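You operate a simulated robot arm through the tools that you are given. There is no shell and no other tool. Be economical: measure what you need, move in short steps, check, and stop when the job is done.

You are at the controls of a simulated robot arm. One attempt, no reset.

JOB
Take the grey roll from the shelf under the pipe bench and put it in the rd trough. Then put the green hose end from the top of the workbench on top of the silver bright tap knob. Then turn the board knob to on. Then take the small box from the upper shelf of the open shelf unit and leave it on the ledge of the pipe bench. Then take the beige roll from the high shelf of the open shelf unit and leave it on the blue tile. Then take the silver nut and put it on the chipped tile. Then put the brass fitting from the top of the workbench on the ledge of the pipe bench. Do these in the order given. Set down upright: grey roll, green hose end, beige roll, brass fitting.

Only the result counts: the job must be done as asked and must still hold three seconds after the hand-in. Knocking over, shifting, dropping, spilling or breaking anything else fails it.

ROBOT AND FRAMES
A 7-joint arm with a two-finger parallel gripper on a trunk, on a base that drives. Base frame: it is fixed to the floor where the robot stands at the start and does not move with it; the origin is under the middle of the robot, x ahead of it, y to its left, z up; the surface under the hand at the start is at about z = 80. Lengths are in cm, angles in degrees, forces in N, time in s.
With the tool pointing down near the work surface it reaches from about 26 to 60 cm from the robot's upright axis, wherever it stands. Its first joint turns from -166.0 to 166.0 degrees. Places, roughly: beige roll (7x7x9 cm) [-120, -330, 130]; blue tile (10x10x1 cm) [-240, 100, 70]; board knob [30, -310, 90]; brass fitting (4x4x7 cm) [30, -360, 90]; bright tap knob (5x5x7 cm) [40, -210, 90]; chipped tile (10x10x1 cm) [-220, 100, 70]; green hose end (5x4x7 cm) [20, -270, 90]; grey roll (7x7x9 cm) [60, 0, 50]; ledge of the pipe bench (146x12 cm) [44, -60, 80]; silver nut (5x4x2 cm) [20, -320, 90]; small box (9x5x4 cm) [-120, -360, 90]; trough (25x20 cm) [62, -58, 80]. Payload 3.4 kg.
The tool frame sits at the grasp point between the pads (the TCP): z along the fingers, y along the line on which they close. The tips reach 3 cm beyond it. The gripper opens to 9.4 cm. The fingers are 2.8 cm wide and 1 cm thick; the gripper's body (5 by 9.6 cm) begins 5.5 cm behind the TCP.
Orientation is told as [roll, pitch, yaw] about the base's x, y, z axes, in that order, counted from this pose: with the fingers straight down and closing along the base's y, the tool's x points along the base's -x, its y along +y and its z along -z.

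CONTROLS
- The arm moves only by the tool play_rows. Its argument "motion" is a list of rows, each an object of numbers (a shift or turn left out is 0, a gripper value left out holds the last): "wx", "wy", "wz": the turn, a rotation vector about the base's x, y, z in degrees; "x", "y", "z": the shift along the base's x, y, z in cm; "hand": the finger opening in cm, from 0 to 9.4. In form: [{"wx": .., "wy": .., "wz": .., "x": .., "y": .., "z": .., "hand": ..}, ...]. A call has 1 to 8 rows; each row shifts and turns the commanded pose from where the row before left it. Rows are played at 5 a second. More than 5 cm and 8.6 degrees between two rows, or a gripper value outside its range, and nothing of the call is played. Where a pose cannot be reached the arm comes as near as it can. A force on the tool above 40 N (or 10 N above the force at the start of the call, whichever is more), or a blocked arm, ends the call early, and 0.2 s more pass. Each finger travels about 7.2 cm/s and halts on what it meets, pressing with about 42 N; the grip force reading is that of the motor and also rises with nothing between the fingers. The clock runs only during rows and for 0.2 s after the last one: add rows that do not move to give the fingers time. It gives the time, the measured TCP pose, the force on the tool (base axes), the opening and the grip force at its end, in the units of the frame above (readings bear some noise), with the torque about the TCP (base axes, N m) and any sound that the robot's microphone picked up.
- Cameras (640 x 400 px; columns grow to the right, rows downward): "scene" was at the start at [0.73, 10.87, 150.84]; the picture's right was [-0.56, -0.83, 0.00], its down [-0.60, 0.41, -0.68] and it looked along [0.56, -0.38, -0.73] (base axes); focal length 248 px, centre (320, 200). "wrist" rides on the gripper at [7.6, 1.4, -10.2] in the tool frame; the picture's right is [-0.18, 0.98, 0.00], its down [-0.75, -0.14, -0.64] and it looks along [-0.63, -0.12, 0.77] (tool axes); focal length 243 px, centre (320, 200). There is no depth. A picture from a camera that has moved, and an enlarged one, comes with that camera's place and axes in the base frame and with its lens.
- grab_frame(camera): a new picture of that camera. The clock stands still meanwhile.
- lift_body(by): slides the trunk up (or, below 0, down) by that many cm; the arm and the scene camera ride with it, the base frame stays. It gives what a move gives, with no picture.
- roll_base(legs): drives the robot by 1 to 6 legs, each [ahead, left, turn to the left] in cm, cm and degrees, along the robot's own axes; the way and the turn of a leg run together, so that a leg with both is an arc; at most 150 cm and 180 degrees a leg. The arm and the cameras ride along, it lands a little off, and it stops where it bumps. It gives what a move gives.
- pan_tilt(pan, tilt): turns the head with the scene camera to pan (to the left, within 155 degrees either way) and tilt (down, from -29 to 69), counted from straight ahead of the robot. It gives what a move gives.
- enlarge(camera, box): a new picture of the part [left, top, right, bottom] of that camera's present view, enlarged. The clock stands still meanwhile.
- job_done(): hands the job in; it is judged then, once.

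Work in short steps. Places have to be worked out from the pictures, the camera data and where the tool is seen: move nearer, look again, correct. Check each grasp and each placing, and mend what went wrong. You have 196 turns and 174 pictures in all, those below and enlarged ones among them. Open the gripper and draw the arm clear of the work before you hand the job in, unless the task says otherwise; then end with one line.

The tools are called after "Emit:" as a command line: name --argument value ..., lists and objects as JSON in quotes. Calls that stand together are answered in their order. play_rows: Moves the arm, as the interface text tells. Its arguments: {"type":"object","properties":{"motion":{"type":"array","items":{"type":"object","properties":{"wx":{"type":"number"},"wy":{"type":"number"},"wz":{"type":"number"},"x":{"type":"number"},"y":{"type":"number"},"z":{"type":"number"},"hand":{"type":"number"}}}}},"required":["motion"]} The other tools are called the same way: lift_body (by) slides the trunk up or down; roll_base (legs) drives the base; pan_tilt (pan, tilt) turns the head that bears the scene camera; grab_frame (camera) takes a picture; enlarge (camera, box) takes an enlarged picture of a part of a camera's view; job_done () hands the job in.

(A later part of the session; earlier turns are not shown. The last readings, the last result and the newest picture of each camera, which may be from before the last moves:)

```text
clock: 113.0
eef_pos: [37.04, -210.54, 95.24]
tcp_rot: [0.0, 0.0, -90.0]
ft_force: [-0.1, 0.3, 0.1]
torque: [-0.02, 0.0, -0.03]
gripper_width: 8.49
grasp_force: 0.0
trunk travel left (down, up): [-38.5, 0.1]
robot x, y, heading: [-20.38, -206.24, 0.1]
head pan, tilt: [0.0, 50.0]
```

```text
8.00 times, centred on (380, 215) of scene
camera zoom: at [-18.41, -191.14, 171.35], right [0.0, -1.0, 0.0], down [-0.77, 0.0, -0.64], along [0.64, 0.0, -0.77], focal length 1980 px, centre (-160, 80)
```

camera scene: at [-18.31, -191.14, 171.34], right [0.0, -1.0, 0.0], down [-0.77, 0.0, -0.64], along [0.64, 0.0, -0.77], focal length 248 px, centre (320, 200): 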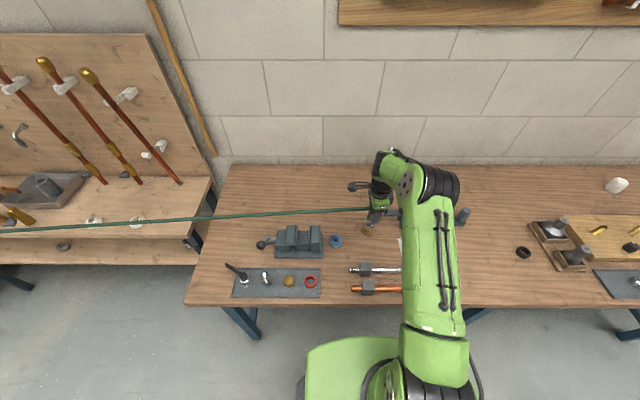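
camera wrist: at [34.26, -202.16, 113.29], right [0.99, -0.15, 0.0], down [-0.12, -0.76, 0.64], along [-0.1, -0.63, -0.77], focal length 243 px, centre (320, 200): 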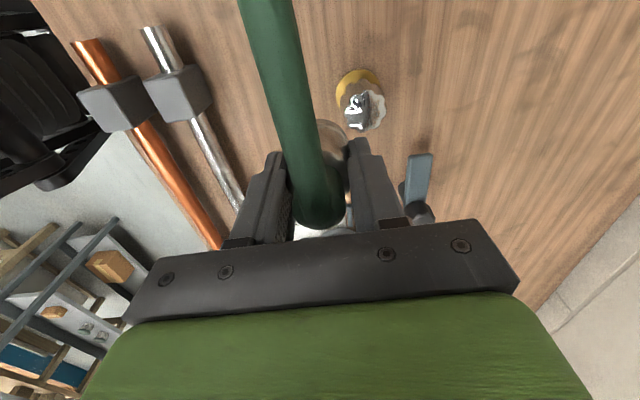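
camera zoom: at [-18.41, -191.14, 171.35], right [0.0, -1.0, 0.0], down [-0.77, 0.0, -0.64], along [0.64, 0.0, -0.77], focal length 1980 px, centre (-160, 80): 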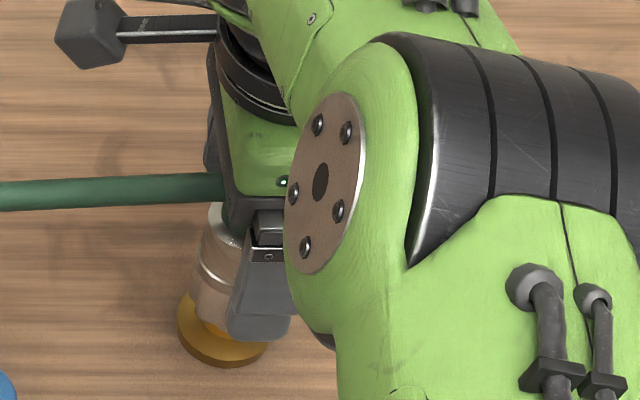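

It stands, slightly offset. Raise the hand and inspect.

Emit:
play_rows --motion '[{"z": 2}, {"z": 4}, {"z": 4}, {"z": 3}]'

Emit:
enlarge --camera "wrist" --box '[220, 0, 420, 140]'

Emit:
enlarge --camera "scene" --box '[340, 190, 400, 240]'

```text
clock: 114.0
eef_pos: [36.92, -210.34, 108.19]
tcp_rot: [0.0, 0.1, -90.0]
ft_force: [-0.8, 0.3, 0.1]
torque: [0.03, -0.02, 0.03]
gripper_width: 8.49
grasp_force: 0.0
trunk travel left (down, up): [-38.5, 0.1]
robot x, y, heading: [-20.22, -206.55, 0.5]
head pan, tilt: [0.0, 50.0]
```

```text
2.86 times, centred on (320, 70) of wrist
camera zoom: at [38.26, -202.85, 118.34], right [0.98, -0.18, 0.0], down [-0.14, -0.75, 0.64], along [-0.12, -0.63, -0.77], focal length 693 px, centre (320, 571)
```

zoom: 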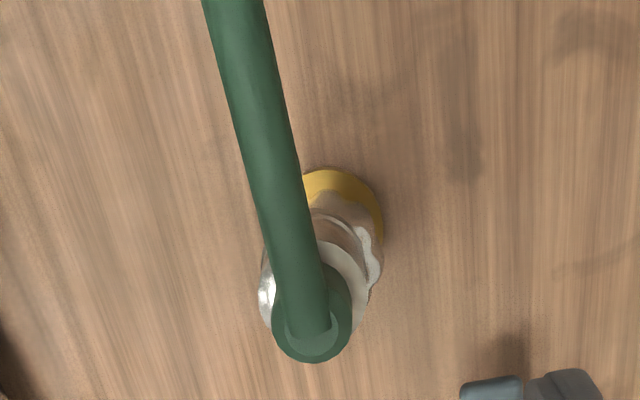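

```text
8.00 times, centred on (370, 215) of scene
camera zoom: at [-18.46, -191.12, 171.35], right [0.0, -1.0, 0.0], down [-0.77, 0.0, -0.64], along [0.64, 0.0, -0.77], focal length 1980 px, centre (-80, 80)
```

zoom: 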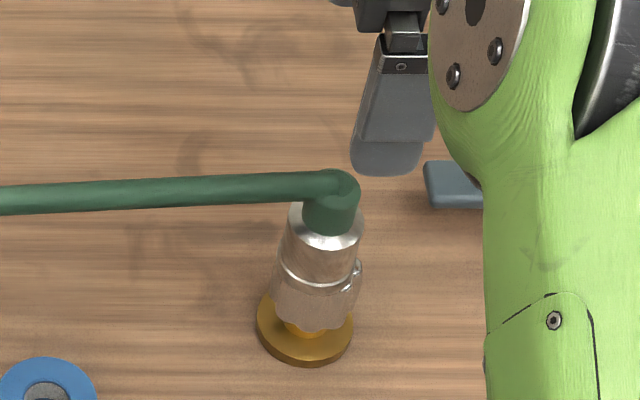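

The hose end stands upright on the knob. Now to the board knob: back off and drive right ~100 cm.

Emit:
roll_base --legs '[[-15, 0, 0], [0, -97, 0]]'

Emit:
grab_frame --camera "scene"

Emit:
grab_frame --camera "wrist"

```text
clock: 119.9
eef_pos: [22.72, -306.15, 108.12]
tcp_rot: [0.0, 0.1, -89.9]
ft_force: [0.1, 0.0, 0.1]
torque: [0.04, -0.01, -0.02]
gripper_width: 8.51
grasp_force: 0.1
trunk travel left (down, up): [-38.5, 0.1]
robot x, y, heading: [-34.35, -302.23, 0.1]
head pan, tilt: [0.0, 50.0]
```

```text
98 pictures are left
camera scene: at [-32.65, -286.93, 171.35], right [0.01, -1.0, 0.0], down [-0.77, 0.0, -0.64], along [0.64, 0.0, -0.77], focal length 248 px, centre (320, 200)
```

scene: 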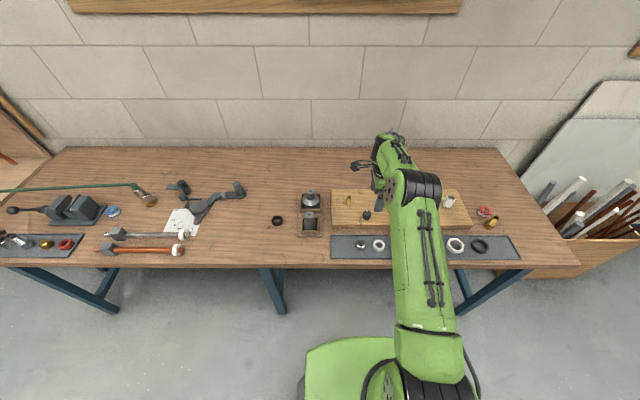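

```text
97 pictures are left
camera wrist: at [24.07, -298.6, 118.29], right [0.98, -0.18, 0.0], down [-0.14, -0.75, 0.64], along [-0.12, -0.63, -0.77], focal length 243 px, centre (320, 200)
```

wrist: 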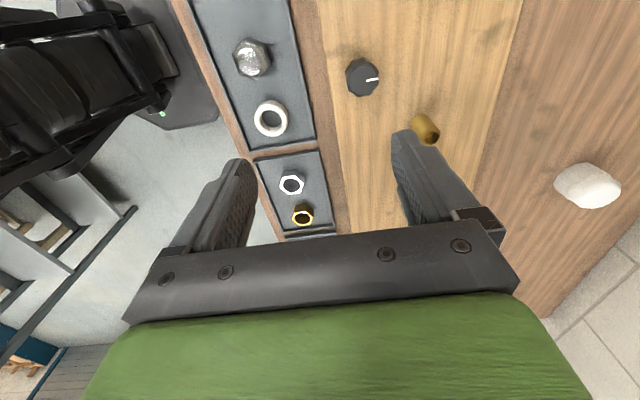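

Emit:
enlarge --camera "wrist" --box '[310, 20, 450, 140]'

Emit:
enlarge --camera "scene" --box '[320, 180, 400, 260]'

Emit:
enlarge --camera "wrist" --box '[200, 20, 360, 240]'

```text
3.33 times, centred on (380, 80) of wrist
camera zoom: at [24.07, -298.6, 118.29], right [0.98, -0.18, 0.0], down [-0.14, -0.75, 0.64], along [-0.12, -0.63, -0.77], focal length 809 px, centre (120, 600)
```

zoom: 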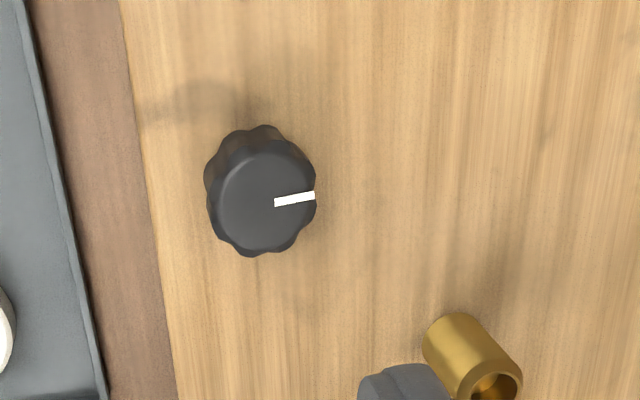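

```text
5.00 times, centred on (360, 220) of scene
camera zoom: at [-32.65, -286.93, 171.35], right [0.01, -1.0, 0.0], down [-0.77, 0.0, -0.64], along [0.64, 0.0, -0.77], focal length 1237 px, centre (120, 100)
```

zoom: 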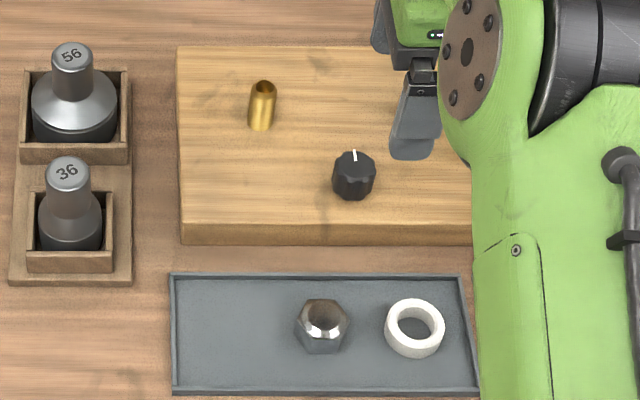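

```text
1.82 times, centred on (280, 130) of wrist
camera zoom: at [24.07, -298.6, 118.29], right [0.98, -0.18, 0.0], down [-0.14, -0.75, 0.64], along [-0.12, -0.63, -0.77], focal length 441 px, centre (393, 327)
```

zoom: 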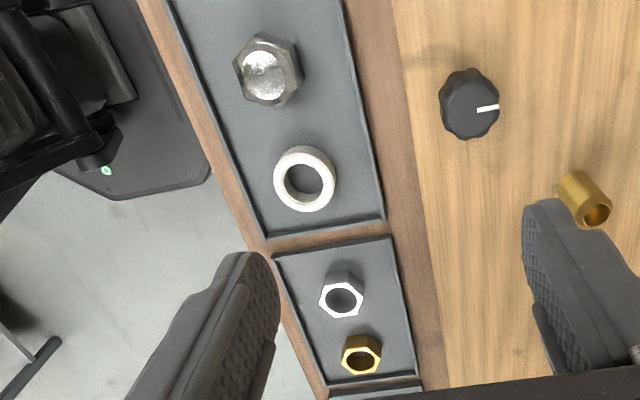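

Knob at (27.3,-305.9), top ≈91.3, pointer toward +x, no labels seen yet. Move above it and look closer.

Emit:
play_rows --motion '[{"x": 2.3, "y": 0.2, "hand": 6}, {"x": 2.3}, {"z": -4}, {"z": -3}, {}]'

Emit:
grab_frame --camera "wrist"

Emit:
enlarge --camera "wrist" --box '[250, 60, 410, 220]'

```text
clock: 121.1
eef_pos: [25.31, -305.7, 101.28]
tcp_rot: [0.1, 0.1, -90.0]
ft_force: [-0.2, 0.6, -0.2]
torque: [-0.01, 0.03, -0.03]
gripper_width: 5.98
grasp_force: 0.1
out of reach, approached as far as the arm can: row 2, 4
trunk travel left (down, up): [-38.5, 0.1]
robot x, y, heading: [-34.14, -302.39, 0.2]
head pan, tilt: [0.0, 50.0]
```

```text
93 pictures are left
camera wrist: at [26.64, -298.14, 111.32], right [0.98, -0.18, 0.0], down [-0.14, -0.75, 0.64], along [-0.12, -0.63, -0.77], focal length 243 px, centre (320, 200)
```

wrist: 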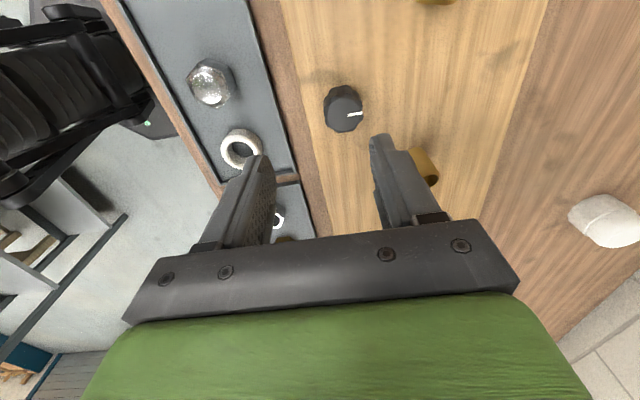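

```text
2.50 times, centred on (330, 140) of wrist
camera zoom: at [26.64, -298.14, 111.32], right [0.98, -0.18, 0.0], down [-0.14, -0.75, 0.64], along [-0.12, -0.63, -0.77], focal length 606 px, centre (295, 350)
```

zoom: 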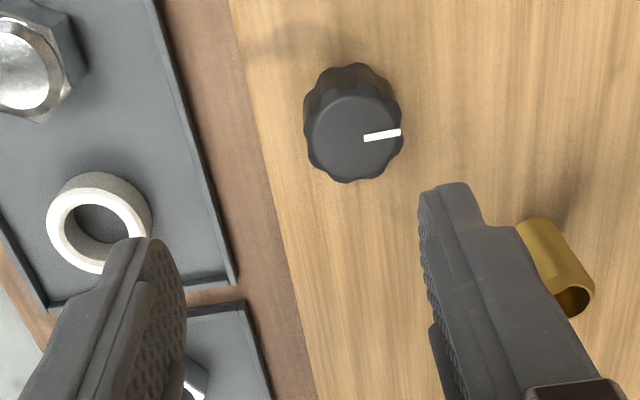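

At reach limit; raise, retract 10 cm, drive ahead 12 cm.

Emit:
play_rows --motion '[{"z": 4}, {"x": -4}, {"x": -4}, {"x": -2}, {}]'

Emit:
roll_base --legs '[[12, 0, 0]]'

Emit:
grab_frame --camera "wrist"

```text
clock: 122.3
eef_pos: [15.26, -305.55, 105.19]
tcp_rot: [0.0, 0.1, -89.9]
ft_force: [-0.6, -0.4, 0.7]
torque: [-0.01, 0.02, -0.01]
gripper_width: 5.99
grasp_force: 0.0
trunk travel left (down, up): [-38.5, 0.1]
robot x, y, heading: [-34.5, -302.1, 0.2]
head pan, tilt: [0.0, 50.0]
```

```text
clock: 123.6
eef_pos: [27.21, -305.55, 105.16]
tcp_rot: [0.0, 0.2, -89.9]
ft_force: [-1.0, 0.0, 0.4]
torque: [0.01, 0.02, 0.01]
gripper_width: 6.0
grasp_force: 0.0
trunk travel left (down, up): [-38.5, 0.1]
robot x, y, heading: [-22.27, -302.12, 0.4]
head pan, tilt: [0.0, 50.0]
```

```text
91 pictures are left
camera wrist: at [28.66, -298.03, 115.35], right [0.98, -0.18, 0.0], down [-0.14, -0.75, 0.64], along [-0.12, -0.63, -0.77], focal length 243 px, centre (320, 200)
```

wrist: 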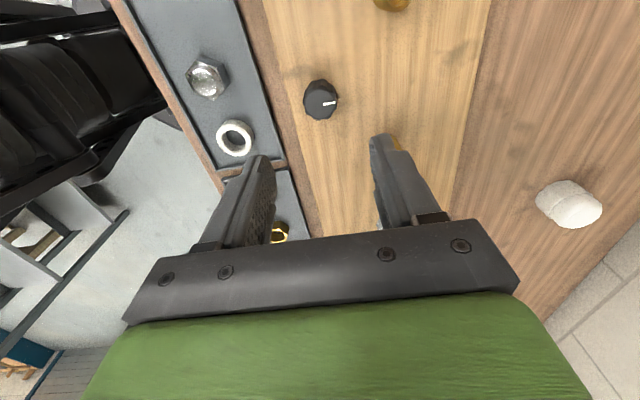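

Aligned. Lower so the pads straddle the knob, then close.

Emit:
play_rows --motion '[{"y": -0.2, "z": -4}, {"z": -4}, {"z": -3}, {"z": -1.7}, {}]'

Emit:
enlarge --camera "wrist" --box '[220, 80, 420, 240]'

```text
clock: 124.8
eef_pos: [27.22, -305.81, 92.59]
tcp_rot: [0.1, 0.1, -90.0]
ft_force: [-0.7, -0.3, 0.4]
torque: [0.01, 0.01, -0.06]
gripper_width: 6.0
grasp_force: 0.1
trunk travel left (down, up): [-38.5, 0.1]
robot x, y, heading: [-22.1, -302.24, 0.3]
head pan, tilt: [0.0, 50.0]
```

```text
2.50 times, centred on (320, 160) of wrist
camera zoom: at [28.56, -298.24, 102.63], right [0.98, -0.18, 0.0], down [-0.14, -0.75, 0.64], along [-0.12, -0.63, -0.77], focal length 606 px, centre (320, 300)
```

zoom: 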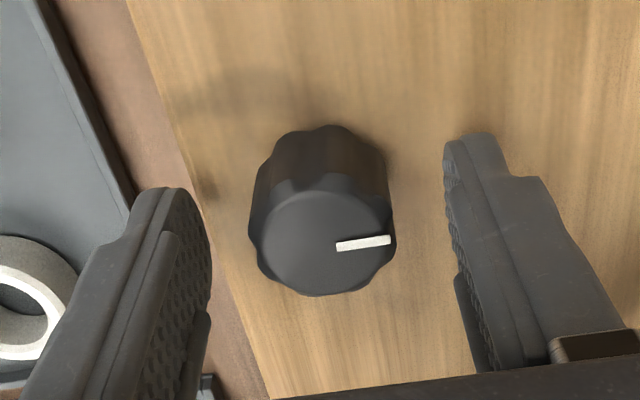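

Emit:
play_rows --motion '[{"hand": 4.5}, {"hand": 3.5}, {"hand": 2.8}, {"hand": 2.8}, {}]'

Emit:
play_rows --motion '[{"wz": -5}, {"wz": -7.5}, {"wz": -7.5}, {}]'

Emit:
enlarge --camera "wrist" --box '[220, 80, 420, 240]'

```text
clock: 126.0
eef_pos: [27.32, -305.86, 92.48]
tcp_rot: [0.1, 0.1, -89.9]
ft_force: [3.5, 0.7, -0.2]
torque: [0.0, -0.08, 0.01]
gripper_width: 3.21
grasp_force: 45.1
trunk travel left (down, up): [-38.5, 0.1]
robot x, y, heading: [-22.46, -302.18, -0.0]
head pan, tilt: [0.0, 50.0]
```

```text
clock: 127.0
eef_pos: [27.2, -305.73, 92.48]
tcp_rot: [0.0, 0.1, -110.1]
ft_force: [0.8, 0.1, 1.7]
torque: [0.32, -0.04, 0.02]
gripper_width: 3.2
grasp_force: 45.0
trunk travel left (down, up): [-38.5, 0.1]
robot x, y, heading: [-22.18, -302.11, -0.0]
head pan, tilt: [0.0, 50.0]
```

```text
2.50 times, centred on (320, 160) of wrist
camera zoom: at [31.15, -299.2, 102.64], right [0.86, -0.51, 0.0], down [-0.39, -0.66, 0.64], along [-0.33, -0.55, -0.77], focal length 606 px, centre (320, 300)
```

zoom: 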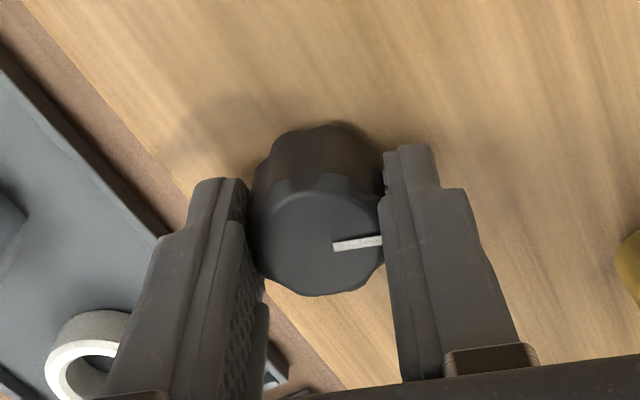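

The knob follows clockwise with no resistance. Continue to 60°, watching torque and sound.

Emit:
play_rows --motion '[{"wz": -7}, {"wz": -7}, {"wz": -6}, {}]'

Emit:
play_rows --motion '[{"wz": -7}, {"wz": -7}, {"wz": -6}, {}]'

Emit:
enlarge --camera "wrist" --box '[220, 80, 420, 240]'

```text
clock: 128.0
eef_pos: [27.31, -305.78, 92.51]
tcp_rot: [-0.1, 0.0, -130.1]
ft_force: [-1.0, 2.0, 0.0]
torque: [0.11, -0.3, 0.02]
gripper_width: 3.18
grasp_force: 45.4
trunk travel left (down, up): [-38.5, 0.1]
robot x, y, heading: [-22.57, -302.28, 0.2]
head pan, tilt: [0.0, 50.0]
```

```text
clock: 129.0
eef_pos: [27.17, -305.72, 92.52]
tcp_rot: [0.0, 0.1, -150.2]
ft_force: [-0.6, -0.1, 1.1]
torque: [0.4, -0.06, 0.02]
gripper_width: 3.21
grasp_force: 45.0
trunk travel left (down, up): [-38.5, 0.1]
robot x, y, heading: [-21.89, -302.13, 0.3]
head pan, tilt: [0.0, 50.0]
```

```text
2.50 times, centred on (320, 160) of wrist
camera zoom: at [34.49, -303.28, 102.64], right [0.33, -0.94, 0.0], down [-0.72, -0.25, 0.64], along [-0.6, -0.21, -0.77], focal length 606 px, centre (320, 300)
```

zoom: 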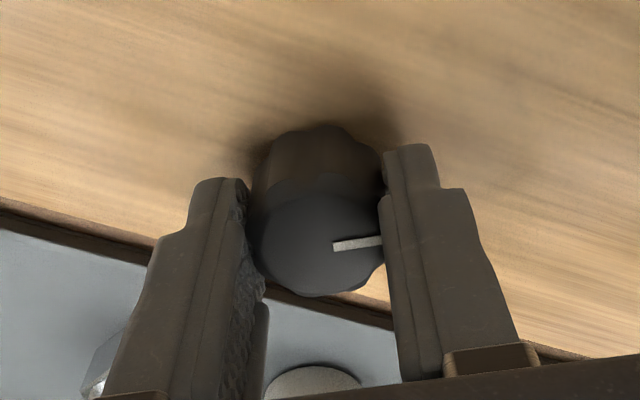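

Emit:
play_rows --motion '[{"wz": -7}, {"wz": -7}, {"wz": -6}, {}]'

Emit:
play_rows --motion '[{"wz": -5}, {"wz": -5}, {}]'

Emit:
play_rows --motion '[{"wz": -5}, {"wz": -5}, {}]'

Emit:
enlarge --camera "wrist" --box '[220, 80, 420, 240]'

```text
clock: 130.0
eef_pos: [27.29, -305.75, 92.51]
tcp_rot: [0.1, 0.1, -170.2]
ft_force: [-1.5, -1.8, -1.1]
torque: [0.06, -0.13, 0.02]
gripper_width: 3.22
grasp_force: 45.0
trunk travel left (down, up): [-38.5, 0.1]
robot x, y, heading: [-22.52, -302.25, 0.1]
head pan, tilt: [0.0, 50.0]
```

```text
clock: 130.8
eef_pos: [27.36, -305.76, 92.54]
tcp_rot: [0.0, 0.1, 179.9]
ft_force: [-1.6, -1.3, 3.7]
torque: [-0.22, 0.61, 0.12]
gripper_width: 3.21
grasp_force: 45.1
trunk travel left (down, up): [-38.5, 0.1]
robot x, y, heading: [-22.23, -302.11, 0.4]
head pan, tilt: [0.0, 50.0]
```

```text
clock: 131.6
eef_pos: [27.34, -305.78, 92.57]
tcp_rot: [0.0, 0.1, 169.8]
ft_force: [2.0, -2.5, 0.2]
torque: [0.38, -0.32, 0.73]
gripper_width: 3.24
grasp_force: 44.7
trunk travel left (down, up): [-38.5, 0.1]
robot x, y, heading: [-22.27, -302.23, 0.5]
head pan, tilt: [0.0, 50.0]
```

```text
2.50 times, centred on (320, 160) of wrist
camera zoom: at [34.47, -308.56, 102.64], right [-0.35, -0.94, 0.0], down [-0.72, 0.27, 0.64], along [-0.6, 0.23, -0.77], focal length 606 px, centre (320, 300)
```

zoom: 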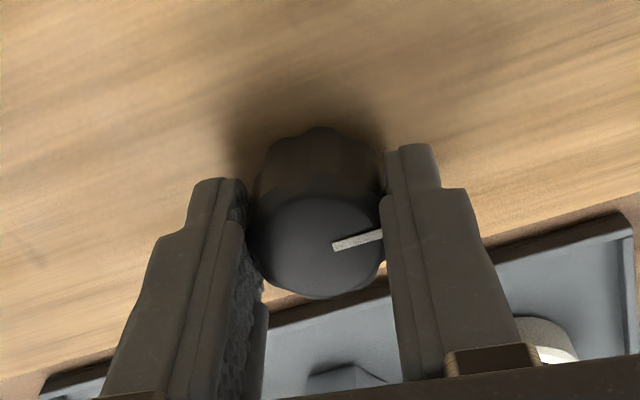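

A stop at 90° clockwise (torque 0.73, pointer lags). I take this as ON; release and lift.

Emit:
play_rows --motion '[{"hand": 4}, {"hand": 6}, {}, {"z": 3}, {"z": 4}, {"z": 4}, {"z": 3}]'

Emit:
grab_frame --camera "wrist"

Emit:
enlarge --camera "scene" --box '[300, 180, 440, 260]'

```text
clock: 133.2
eef_pos: [27.15, -305.79, 106.74]
tcp_rot: [0.0, 0.1, 169.9]
ft_force: [-0.9, -0.1, 0.1]
torque: [-0.01, -0.01, 0.0]
gripper_width: 6.02
grasp_force: 0.1
trunk travel left (down, up): [-38.5, 0.1]
robot x, y, heading: [-22.23, -302.52, 0.4]
head pan, tilt: [0.0, 50.0]
```

```text
86 pictures are left
camera wrist: at [34.32, -308.61, 116.9], right [-0.35, -0.94, 0.0], down [-0.72, 0.27, 0.64], along [-0.6, 0.23, -0.77], focal length 243 px, centre (320, 200)
```

wrist: 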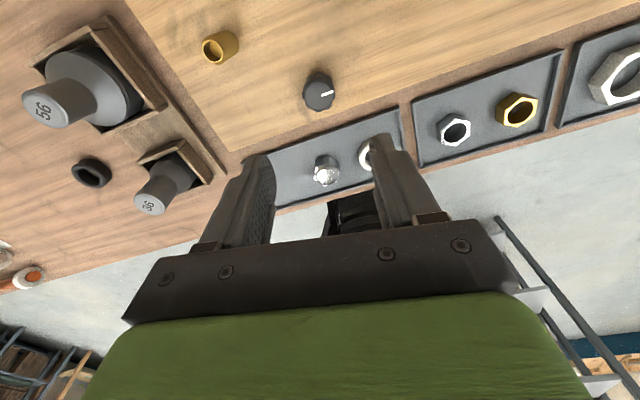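

```text
4.57 times, centred on (370, 220) of scene
camera zoom: at [-20.59, -286.83, 171.35], right [0.0, -1.0, 0.0], down [-0.77, 0.0, -0.64], along [0.64, 0.0, -0.77], focal length 1131 px, centre (91, 109)
```

zoom: 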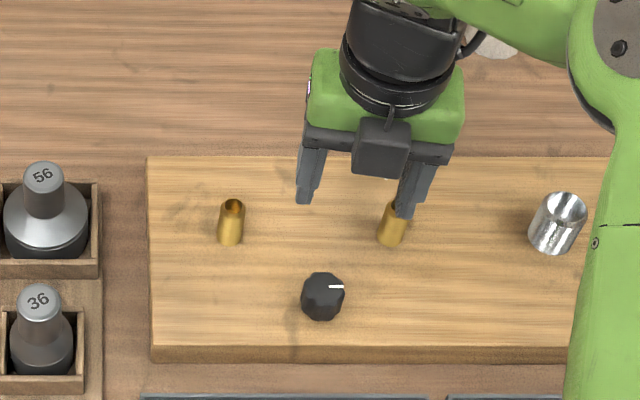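

The knob now points right. Next the open shelf unit at about (-120,-345): back off 20 cm and look that way.

Emit:
roll_base --legs '[[-20, 0, 0]]'

Emit:
pan_tilt --pan -145 --tilt 35

Emit:
grab_frame --camera "scene"

```text
clock: 134.8
eef_pos: [7.4, -306.1, 106.72]
tcp_rot: [0.0, 0.1, 169.7]
ft_force: [0.0, 0.8, 0.1]
torque: [0.02, 0.0, -0.04]
gripper_width: 5.97
grasp_force: 0.0
trunk travel left (down, up): [-38.5, 0.1]
robot x, y, heading: [-41.99, -302.24, -0.1]
head pan, tilt: [0.0, 50.0]
```

```text
clock: 137.1
eef_pos: [7.65, -306.2, 106.73]
tcp_rot: [0.1, 0.1, 169.8]
ft_force: [0.1, -0.3, 0.3]
torque: [-0.02, 0.01, 0.0]
gripper_width: 5.99
grasp_force: 0.0
trunk travel left (down, up): [-38.5, 0.1]
robot x, y, heading: [-41.83, -302.39, -0.1]
head pan, tilt: [-145.0, 35.0]
```

```text
84 pictures are left
camera scene: at [-54.98, -291.92, 173.52], right [-0.57, 0.82, 0.0], down [0.47, 0.33, -0.82], along [-0.67, -0.47, -0.57], focal length 248 px, centre (320, 200)
```

scene: 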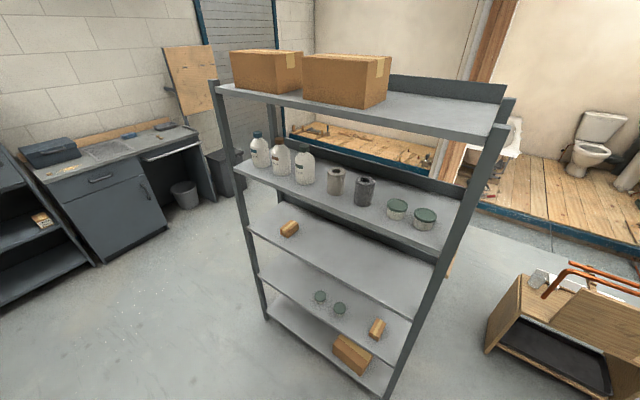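

Emit:
enlarge --camera "scene" --box '[230, 120, 390, 220]'

Emit:
enlarge --camera "scene" --box '[240, 190, 480, 340]'

```text
4.00 times, centred on (310, 170) of scene
camera zoom: at [-54.98, -291.92, 173.52], right [-0.57, 0.82, 0.0], down [0.47, 0.33, -0.82], along [-0.67, -0.47, -0.57], focal length 990 px, centre (360, 320)
```

zoom: 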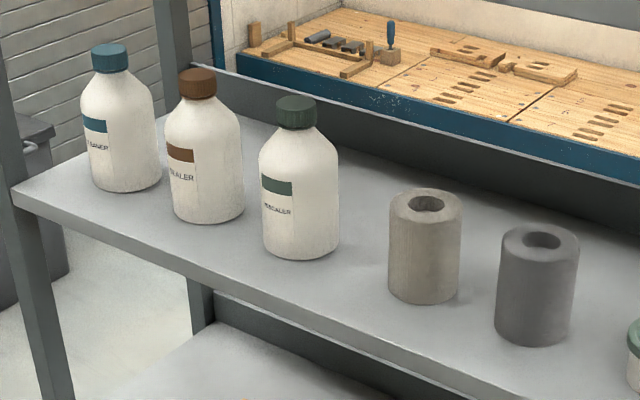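

```text
2.67 times, centred on (360, 265) of scene
camera zoom: at [-54.98, -291.92, 173.52], right [-0.57, 0.82, 0.0], down [0.47, 0.33, -0.82], along [-0.67, -0.47, -0.57], focal length 660 px, centre (213, 27)
```

zoom: 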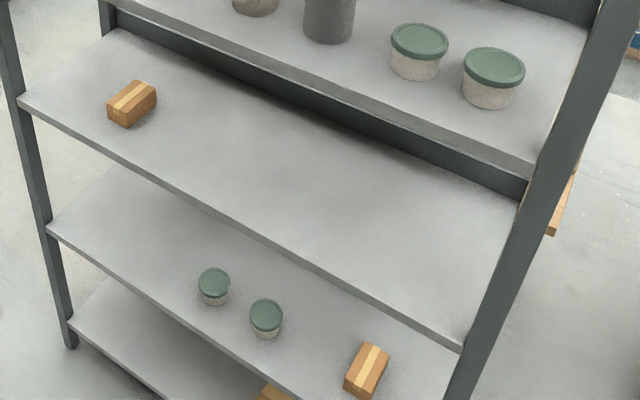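

The unit: shelf front at x≈-112, y from -377 to -292; small box about (-120,-356,92), beige roll on the shelf above. Turn right to face it, then go along -y.

Emit:
roll_base --legs '[[0, 0, -180], [0, 50, 0]]'

Emit:
pan_tilt --pan 0 --tilt 45

Emit:
grab_frame --camera "scene"

```text
clock: 147.4
eef_pos: [-92.89, -347.02, 106.65]
tcp_rot: [0.1, 0.1, -12.1]
ft_force: [-0.2, 0.5, -0.1]
torque: [0.0, -0.03, 0.0]
gripper_width: 6.01
grasp_force: 0.0
trunk travel left (down, up): [-38.5, 0.1]
robot x, y, heading: [-43.32, -352.44, 178.2]
head pan, tilt: [-145.0, 35.0]
```

```text
clock: 149.7
eef_pos: [-92.88, -347.03, 106.68]
tcp_rot: [0.1, 0.2, -12.0]
ft_force: [0.4, 0.8, -0.1]
torque: [-0.01, 0.0, 0.02]
gripper_width: 6.01
grasp_force: 0.0
trunk travel left (down, up): [-38.5, 0.1]
robot x, y, heading: [-43.79, -352.81, 178.2]
head pan, tilt: [0.0, 45.0]
```

```text
81 pictures are left
camera scene: at [-45.99, -367.34, 172.04], right [0.03, 1.0, 0.0], down [0.71, -0.02, -0.71], along [-0.71, 0.02, -0.71], focal length 248 px, centre (320, 200)
```

scene: 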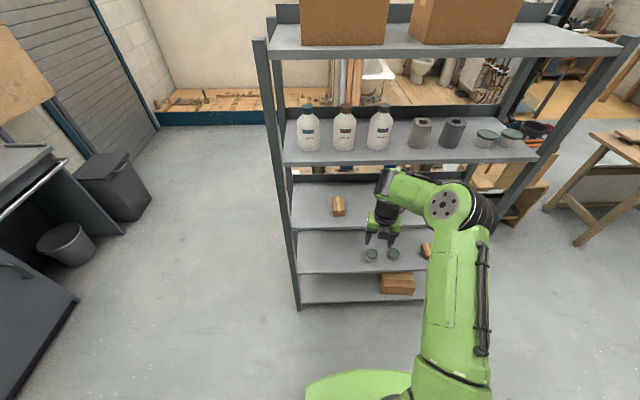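

Emit:
enlarge --camera "scene" --box '[280, 165, 400, 245]'

Emit:
enlarge --camera "scene" --box '[360, 90, 500, 180]'

Emit:
grab_frame --camera "wrist"

```text
5.00 times, centred on (340, 205) of scene
camera zoom: at [-45.99, -367.34, 172.04], right [0.03, 1.0, 0.0], down [0.71, -0.02, -0.71], along [-0.71, 0.02, -0.71], focal length 1237 px, centre (220, 175)
```

zoom: 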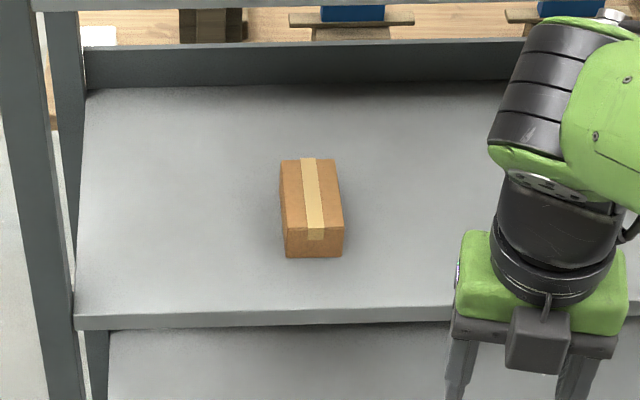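

```text
4.44 times, centred on (430, 135) of scene
camera zoom: at [-45.99, -367.34, 172.04], right [0.03, 1.0, 0.0], down [0.71, -0.02, -0.71], along [-0.71, 0.02, -0.71], focal length 1100 px, centre (-169, 489)
```

zoom: 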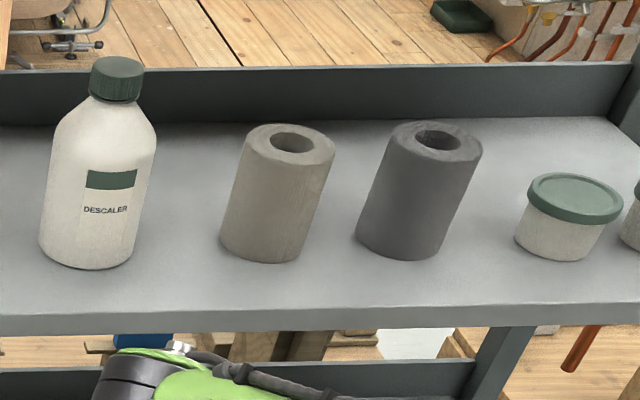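

```text
78 pictures are left
camera wrist: at [-100.04, -344.03, 116.84], right [0.39, 0.92, 0.0], down [0.71, -0.3, 0.64], along [0.59, -0.25, -0.77], focal length 243 px, centre (320, 200)
```

wrist: 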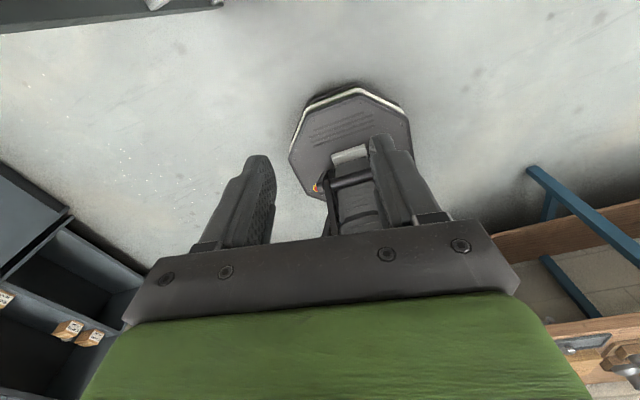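

Box long axis runs along x: front end at x≈-119, centre (-123.5,-357), shelf z≈88. Rotate the hand to point at the shelf, 30° down (yaw +12, then wy +60).

Emit:
play_rows --motion '[{"wz": 6, "x": -1}, {"wz": 6, "x": -1}, {"wy": 7.5}, {"wy": 7.5, "x": -1}, {"wy": 7.5, "x": -1}, {"wy": 7.5, "x": -1}, {"wy": 7.5, "x": -1}, {"wy": 7.5}]'

Emit:
play_rows --motion '[{"wy": 7.5}, {"wy": 7.5, "y": -3}, {"y": -4}, {"y": -3}, {"z": -2}]'

Emit:
grab_frame --camera "wrist"

Emit:
grab_frame --camera "scene"

```text
clock: 151.5
eef_pos: [-98.63, -346.88, 106.67]
tcp_rot: [-0.1, 45.3, -0.3]
ft_force: [-0.2, 0.2, 0.2]
torque: [0.01, -0.01, 0.0]
gripper_width: 5.98
grasp_force: 0.0
trunk travel left (down, up): [-38.5, 0.1]
robot x, y, heading: [-43.42, -352.35, 177.9]
head pan, tilt: [0.0, 45.0]
```

```text
clock: 152.7
eef_pos: [-98.98, -356.89, 104.55]
tcp_rot: [-0.1, 60.2, -0.2]
ft_force: [0.5, -0.6, 0.5]
torque: [0.02, 0.01, -0.01]
gripper_width: 6.02
grasp_force: 0.0
trunk travel left (down, up): [-38.5, 0.1]
robot x, y, heading: [-43.48, -352.1, 178.1]
head pan, tilt: [0.0, 45.0]
```

```text
77 pictures are left
camera wrist: at [-93.93, -355.55, 116.3], right [0.09, 0.98, -0.16], down [0.93, -0.14, -0.33], along [-0.35, -0.12, -0.93], focal length 243 px, centre (320, 200)
```

wrist: 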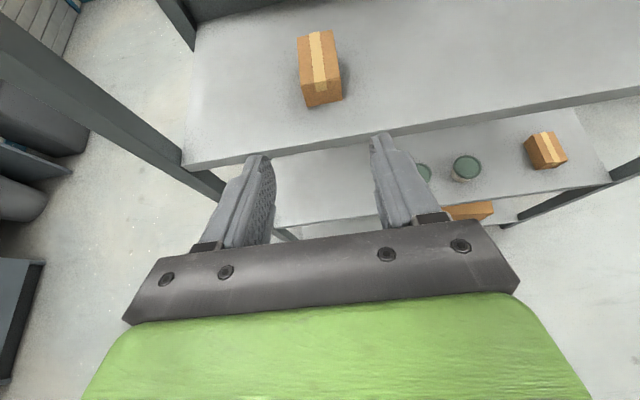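

```text
76 pictures are left
camera scene: at [-46.04, -367.38, 172.03], right [0.03, 1.0, 0.0], down [0.71, -0.02, -0.71], along [-0.71, 0.02, -0.71], focal length 248 px, centre (320, 200)
```

scene: 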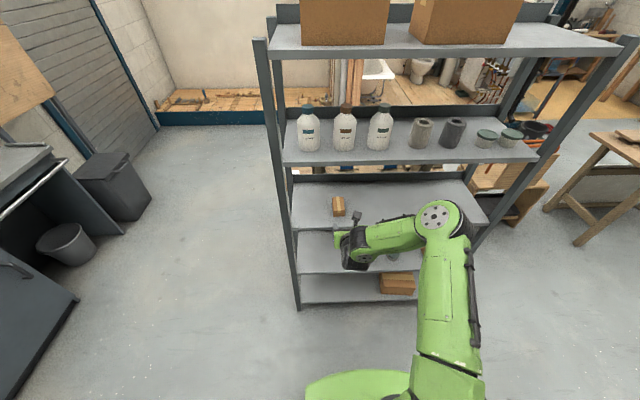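

Shelf z≈87.4, box front x≈-119.4, y≈-357.2. Lower the trunk 13 cm in front of the shelf, open to 7.5, check from the wrist.

Emit:
lift_body --by -13

Emit:
play_rows --motion '[{"hand": 7.5, "y": -0.7}, {}]'

Emit:
roll_base --legs '[[12, 0, 0]]'

Emit:
grab_frame --camera "wrist"

```text
clock: 154.3
eef_pos: [-99.03, -356.97, 91.79]
tcp_rot: [-0.2, 60.2, -0.4]
ft_force: [0.2, 0.4, 0.0]
torque: [-0.01, -0.02, -0.03]
gripper_width: 5.98
grasp_force: 0.0
trunk travel left (down, up): [-25.5, 13.1]
robot x, y, heading: [-43.66, -352.56, 178.2]
head pan, tilt: [0.0, 45.0]
```

```text
clock: 154.9
eef_pos: [-98.86, -357.49, 91.78]
tcp_rot: [-0.2, 60.1, -0.4]
ft_force: [-0.6, -0.5, -0.7]
torque: [0.01, 0.04, 0.01]
gripper_width: 7.52
grasp_force: 0.0
trunk travel left (down, up): [-25.5, 13.1]
robot x, y, heading: [-43.75, -352.62, 177.9]
head pan, tilt: [0.0, 45.0]
```

```text
clock: 156.1
eef_pos: [-109.19, -357.36, 91.59]
tcp_rot: [-0.2, 59.5, 0.1]
ft_force: [5.1, -0.5, 3.5]
torque: [0.13, -0.01, -0.22]
gripper_width: 7.52
grasp_force: 0.3
trunk travel left (down, up): [-25.5, 13.1]
robot x, y, heading: [-54.26, -352.28, 177.9]
head pan, tilt: [0.0, 45.0]
stopped in leg 1: the force on the tool passed its limit at 128 N (the readings are from after the stop); the commanded pose is now the measured one
```

```text
75 pictures are left
camera wrist: at [-104.31, -355.92, 103.27], right [0.09, 0.98, -0.16], down [0.94, -0.14, -0.33], along [-0.34, -0.12, -0.93], focal length 243 px, centre (320, 200)
```

wrist: 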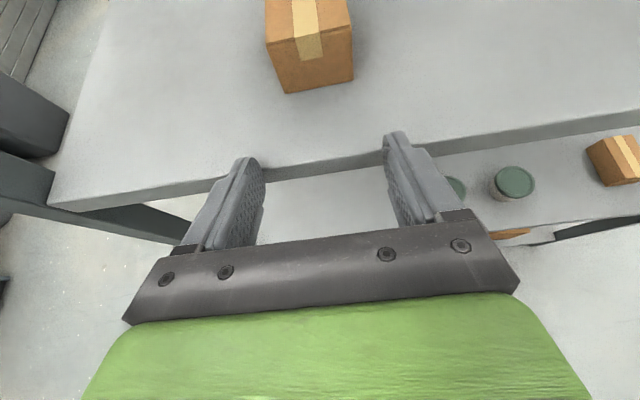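

The finger tips bumped the shelf's front edge, so the shelf is higher than I thought (≥89). Back off and check nothing shifted.

Emit:
roll_base --legs '[[-6, 0, 0]]'

Emit:
grab_frame --camera "scene"

Emit:
enlarge --camera "scene" --box '[270, 145, 430, 265]'

```text
clock: 157.1
eef_pos: [-103.19, -357.45, 91.49]
tcp_rot: [-0.3, 59.6, 0.1]
ft_force: [-0.2, -0.1, 0.7]
torque: [0.01, 0.0, -0.01]
gripper_width: 7.49
grasp_force: 0.1
trunk travel left (down, up): [-25.5, 13.1]
robot x, y, heading: [-48.32, -352.3, 178.1]
head pan, tilt: [0.0, 45.0]
```

```text
74 pictures are left
camera scene: at [-50.56, -367.21, 159.03], right [0.03, 1.0, 0.0], down [0.71, -0.02, -0.71], along [-0.71, 0.02, -0.71], focal length 248 px, centre (320, 200)
```

scene: 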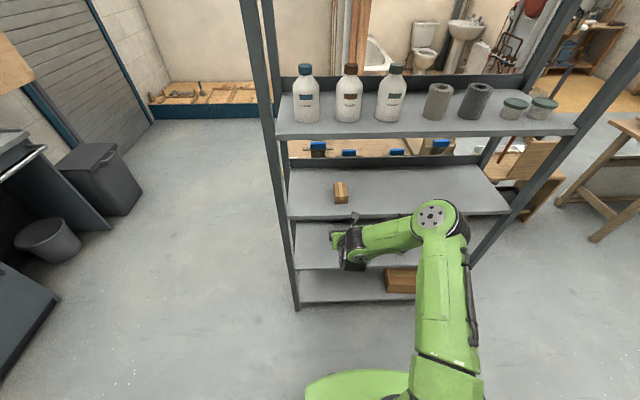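

```text
3.33 times, centred on (350, 205) of scene
camera zoom: at [-50.56, -367.21, 159.03], right [0.03, 1.0, 0.0], down [0.71, -0.02, -0.71], along [-0.71, 0.02, -0.71], focal length 825 px, centre (220, 183)
```

zoom: 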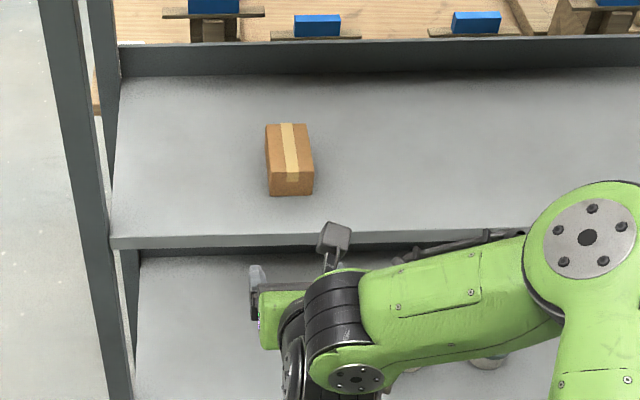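

All intact. Consistent solution: shelf z=90, front x=-111; box from x=-117.5, top 94. Raise 2 cm and advance 10 cm, then check.

Emit:
lift_body --by 2.2

Emit:
roll_base --legs '[[10, 0, 0]]'

Emit:
grab_frame --camera "wrist"

```text
clock: 157.8
eef_pos: [-103.44, -357.46, 93.7]
tcp_rot: [-0.2, 59.5, 0.0]
ft_force: [0.0, 0.4, 0.6]
torque: [-0.02, 0.01, 0.0]
gripper_width: 7.5
grasp_force: 0.0
trunk travel left (down, up): [-27.7, 10.9]
robot x, y, heading: [-48.46, -352.16, 178.0]
head pan, tilt: [0.0, 45.0]
```

```text
clock: 158.9
eef_pos: [-113.56, -357.12, 93.73]
tcp_rot: [-0.1, 59.5, 0.1]
ft_force: [-0.7, -0.4, -0.2]
torque: [0.02, 0.02, 0.0]
gripper_width: 7.51
grasp_force: 0.0
trunk travel left (down, up): [-27.7, 10.9]
robot x, y, heading: [-58.45, -352.21, 178.2]
head pan, tilt: [0.0, 45.0]
```

```text
72 pictures are left
camera wrist: at [-108.61, -355.77, 105.36], right [0.09, 0.98, -0.16], down [0.94, -0.14, -0.32], along [-0.34, -0.12, -0.93], focal length 243 px, centre (320, 200)
```

wrist: 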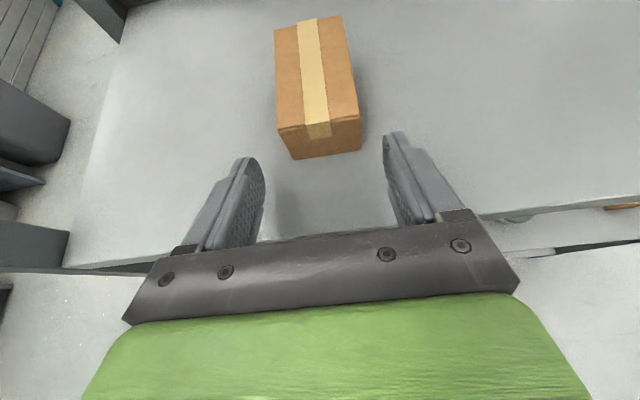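

Aligned. Advance 7.3 cm and grip.

Emit:
roll_base --legs '[[7.3, 0, 0]]'

Emit:
play_rows --motion '[{"hand": 6}, {"hand": 4.5}, {"hand": 4}, {"hand": 4}, {}]'

Emit:
play_rows --motion '[{"z": 1}, {"z": 2}, {"z": 1}]'

Emit:
grab_frame --camera "wrist"

```text
clock: 159.9
eef_pos: [-120.79, -356.97, 93.72]
tcp_rot: [-0.2, 59.5, -0.1]
ft_force: [-0.2, 0.0, -0.2]
torque: [0.03, 0.01, 0.04]
gripper_width: 7.52
grasp_force: 0.1
trunk travel left (down, up): [-27.7, 10.9]
robot x, y, heading: [-65.46, -351.36, 178.3]
head pan, tilt: [0.0, 45.0]
```

```text
clock: 161.1
eef_pos: [-120.61, -356.99, 93.8]
tcp_rot: [-0.2, 59.6, 0.0]
ft_force: [-0.3, -0.6, 4.7]
torque: [0.06, 0.0, -0.04]
gripper_width: 5.34
grasp_force: 42.0
trunk travel left (down, up): [-27.7, 10.9]
robot x, y, heading: [-65.52, -351.44, 178.2]
head pan, tilt: [0.0, 45.0]
```

```text
clock: 161.9
eef_pos: [-120.73, -356.97, 97.73]
tcp_rot: [-0.1, 59.6, 0.0]
ft_force: [0.7, 0.4, -1.4]
torque: [0.0, -0.03, 0.01]
gripper_width: 5.3
grasp_force: 41.6
trunk travel left (down, up): [-27.7, 10.9]
robot x, y, heading: [-65.8, -351.97, 177.8]
head pan, tilt: [0.0, 45.0]
```

```text
71 pictures are left
camera wrist: at [-115.81, -355.6, 109.39], right [0.09, 0.98, -0.16], down [0.94, -0.14, -0.32], along [-0.34, -0.12, -0.93], focal length 243 px, centre (320, 200)
```

wrist: 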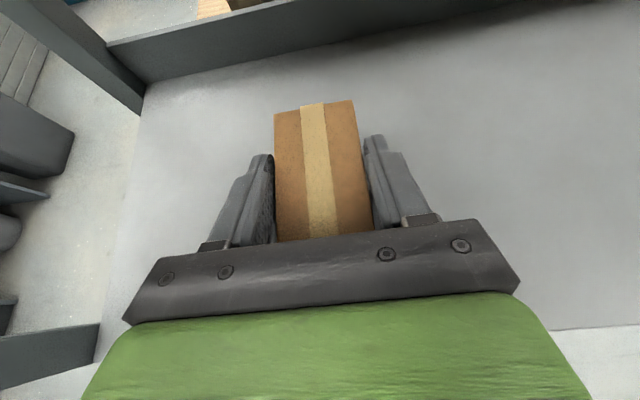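

Box held level (bottom 3.8 cm below TCP). Back out, raise, turn right to face +y, and drive along the aisle toward the pipe bench.

Emit:
roll_base --legs '[[-29, 0, 0]]'

Emit:
lift_body --by 10.5

Emit:
roll_base --legs '[[0, 0, -88], [110, 0, 0], [95, 0, 0]]'

Emit:
pan_tilt --pan -45 --tilt 40

Emit:
grab_frame --camera "scene"

```text
clock: 164.0
eef_pos: [-91.19, -358.08, 97.85]
tcp_rot: [-0.1, 59.6, 0.2]
ft_force: [0.5, -0.6, -1.7]
torque: [0.02, -0.01, -0.03]
gripper_width: 5.34
grasp_force: 41.9
trunk travel left (down, up): [-27.7, 10.9]
robot x, y, heading: [-36.48, -352.94, 178.3]
head pan, tilt: [0.0, 45.0]
```

```text
clock: 165.3
eef_pos: [-91.25, -358.08, 108.25]
tcp_rot: [-0.2, 59.5, 0.2]
ft_force: [-0.4, 0.6, -1.3]
torque: [0.0, 0.0, -0.01]
gripper_width: 5.33
grasp_force: 41.9
trunk travel left (down, up): [-38.2, 0.4]
robot x, y, heading: [-36.12, -352.71, 178.4]
head pan, tilt: [0.0, 45.0]
```

```text
clock: 179.4
eef_pos: [-39.06, -89.79, 108.35]
tcp_rot: [-0.1, 59.5, -89.4]
ft_force: [0.5, -0.5, -1.0]
torque: [0.0, -0.03, 0.02]
gripper_width: 5.34
grasp_force: 42.3
trunk travel left (down, up): [-38.2, 0.4]
robot x, y, heading: [-33.16, -144.98, 88.5]
head pan, tilt: [0.0, 45.0]
```

```text
clock: 180.6
eef_pos: [-39.02, -89.76, 108.21]
tcp_rot: [-0.3, 59.5, -89.3]
ft_force: [0.4, -0.3, -0.9]
torque: [-0.01, 0.0, -0.01]
gripper_width: 5.37
grasp_force: 42.3
trunk travel left (down, up): [-38.2, 0.4]
robot x, y, heading: [-32.82, -144.7, 88.7]
head pan, tilt: [-45.0, 40.0]
```

```text
70 pictures are left
camera scene: at [-42.24, -144.32, 172.48], right [0.69, -0.72, 0.0], down [-0.46, -0.44, -0.77], along [0.55, 0.53, -0.64], focal length 248 px, centre (320, 200)
```

scene: 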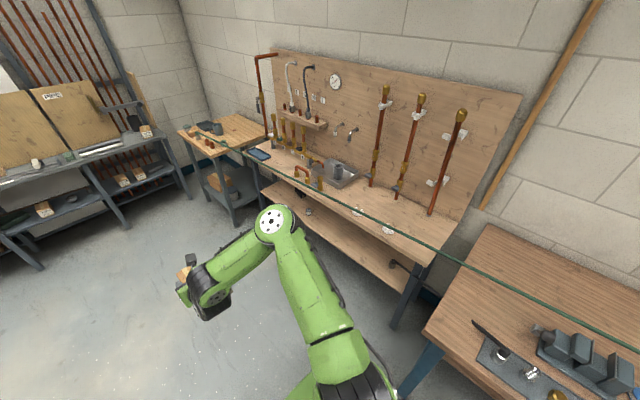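

Emit:
enlarge --camera "scene" --box '[270, 130, 450, 280]'

```text
2.67 times, centred on (360, 205) of scene
camera zoom: at [-42.24, -144.32, 172.48], right [0.69, -0.72, 0.0], down [-0.46, -0.44, -0.77], along [0.55, 0.53, -0.64], focal length 660 px, centre (213, 187)
```

zoom: 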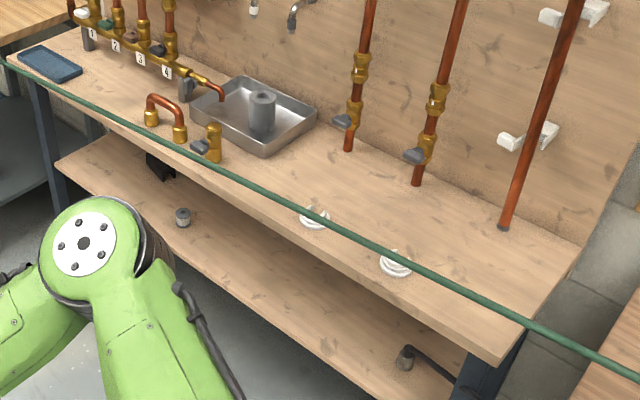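

The hose now passes at z≈93 near the ledge. Safer: set the box on the bare left end of the workbench near (20,-163), regrasp it from above, then place tool-down. Turn to face the benches.

Emit:
roll_base --legs '[[0, 12, 0], [0, 0, -88.6], [0, -12, 0]]'

Emit:
pan_tilt --pan -5 --tilt 50

Emit:
grab_frame --camera "scene"

```text
clock: 186.4
eef_pos: [9.58, -149.68, 108.21]
tcp_rot: [-0.2, 59.5, -178.3]
ft_force: [1.1, 0.6, -2.3]
torque: [0.02, 0.02, 0.01]
gripper_width: 5.31
grasp_force: 42.4
trunk travel left (down, up): [-38.2, 0.4]
robot x, y, heading: [-45.6, -156.55, -0.2]
head pan, tilt: [-45.0, 40.0]
```

```text
clock: 187.5
eef_pos: [9.72, -149.59, 108.25]
tcp_rot: [-0.1, 59.5, -178.3]
ft_force: [-0.4, -0.5, -1.4]
torque: [0.01, 0.0, 0.01]
gripper_width: 5.34
grasp_force: 41.6
trunk travel left (down, up): [-38.2, 0.4]
robot x, y, heading: [-45.51, -156.57, -0.3]
head pan, tilt: [-5.0, 50.0]
```

```text
68 pictures are left
camera scene: at [-43.39, -141.91, 171.07], right [-0.09, -1.0, 0.0], down [-0.76, 0.07, -0.64], along [0.64, -0.06, -0.77], focal length 248 px, centre (320, 200)
```

scene: 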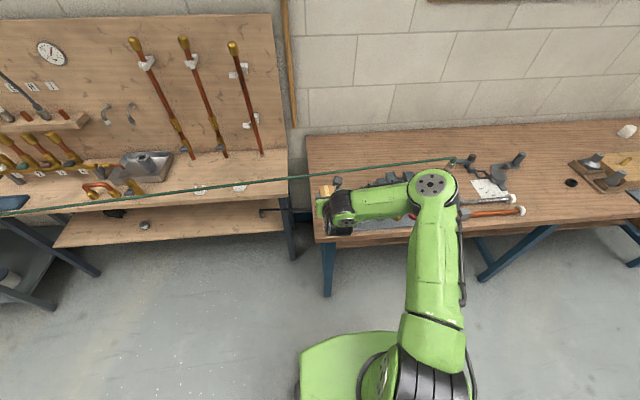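

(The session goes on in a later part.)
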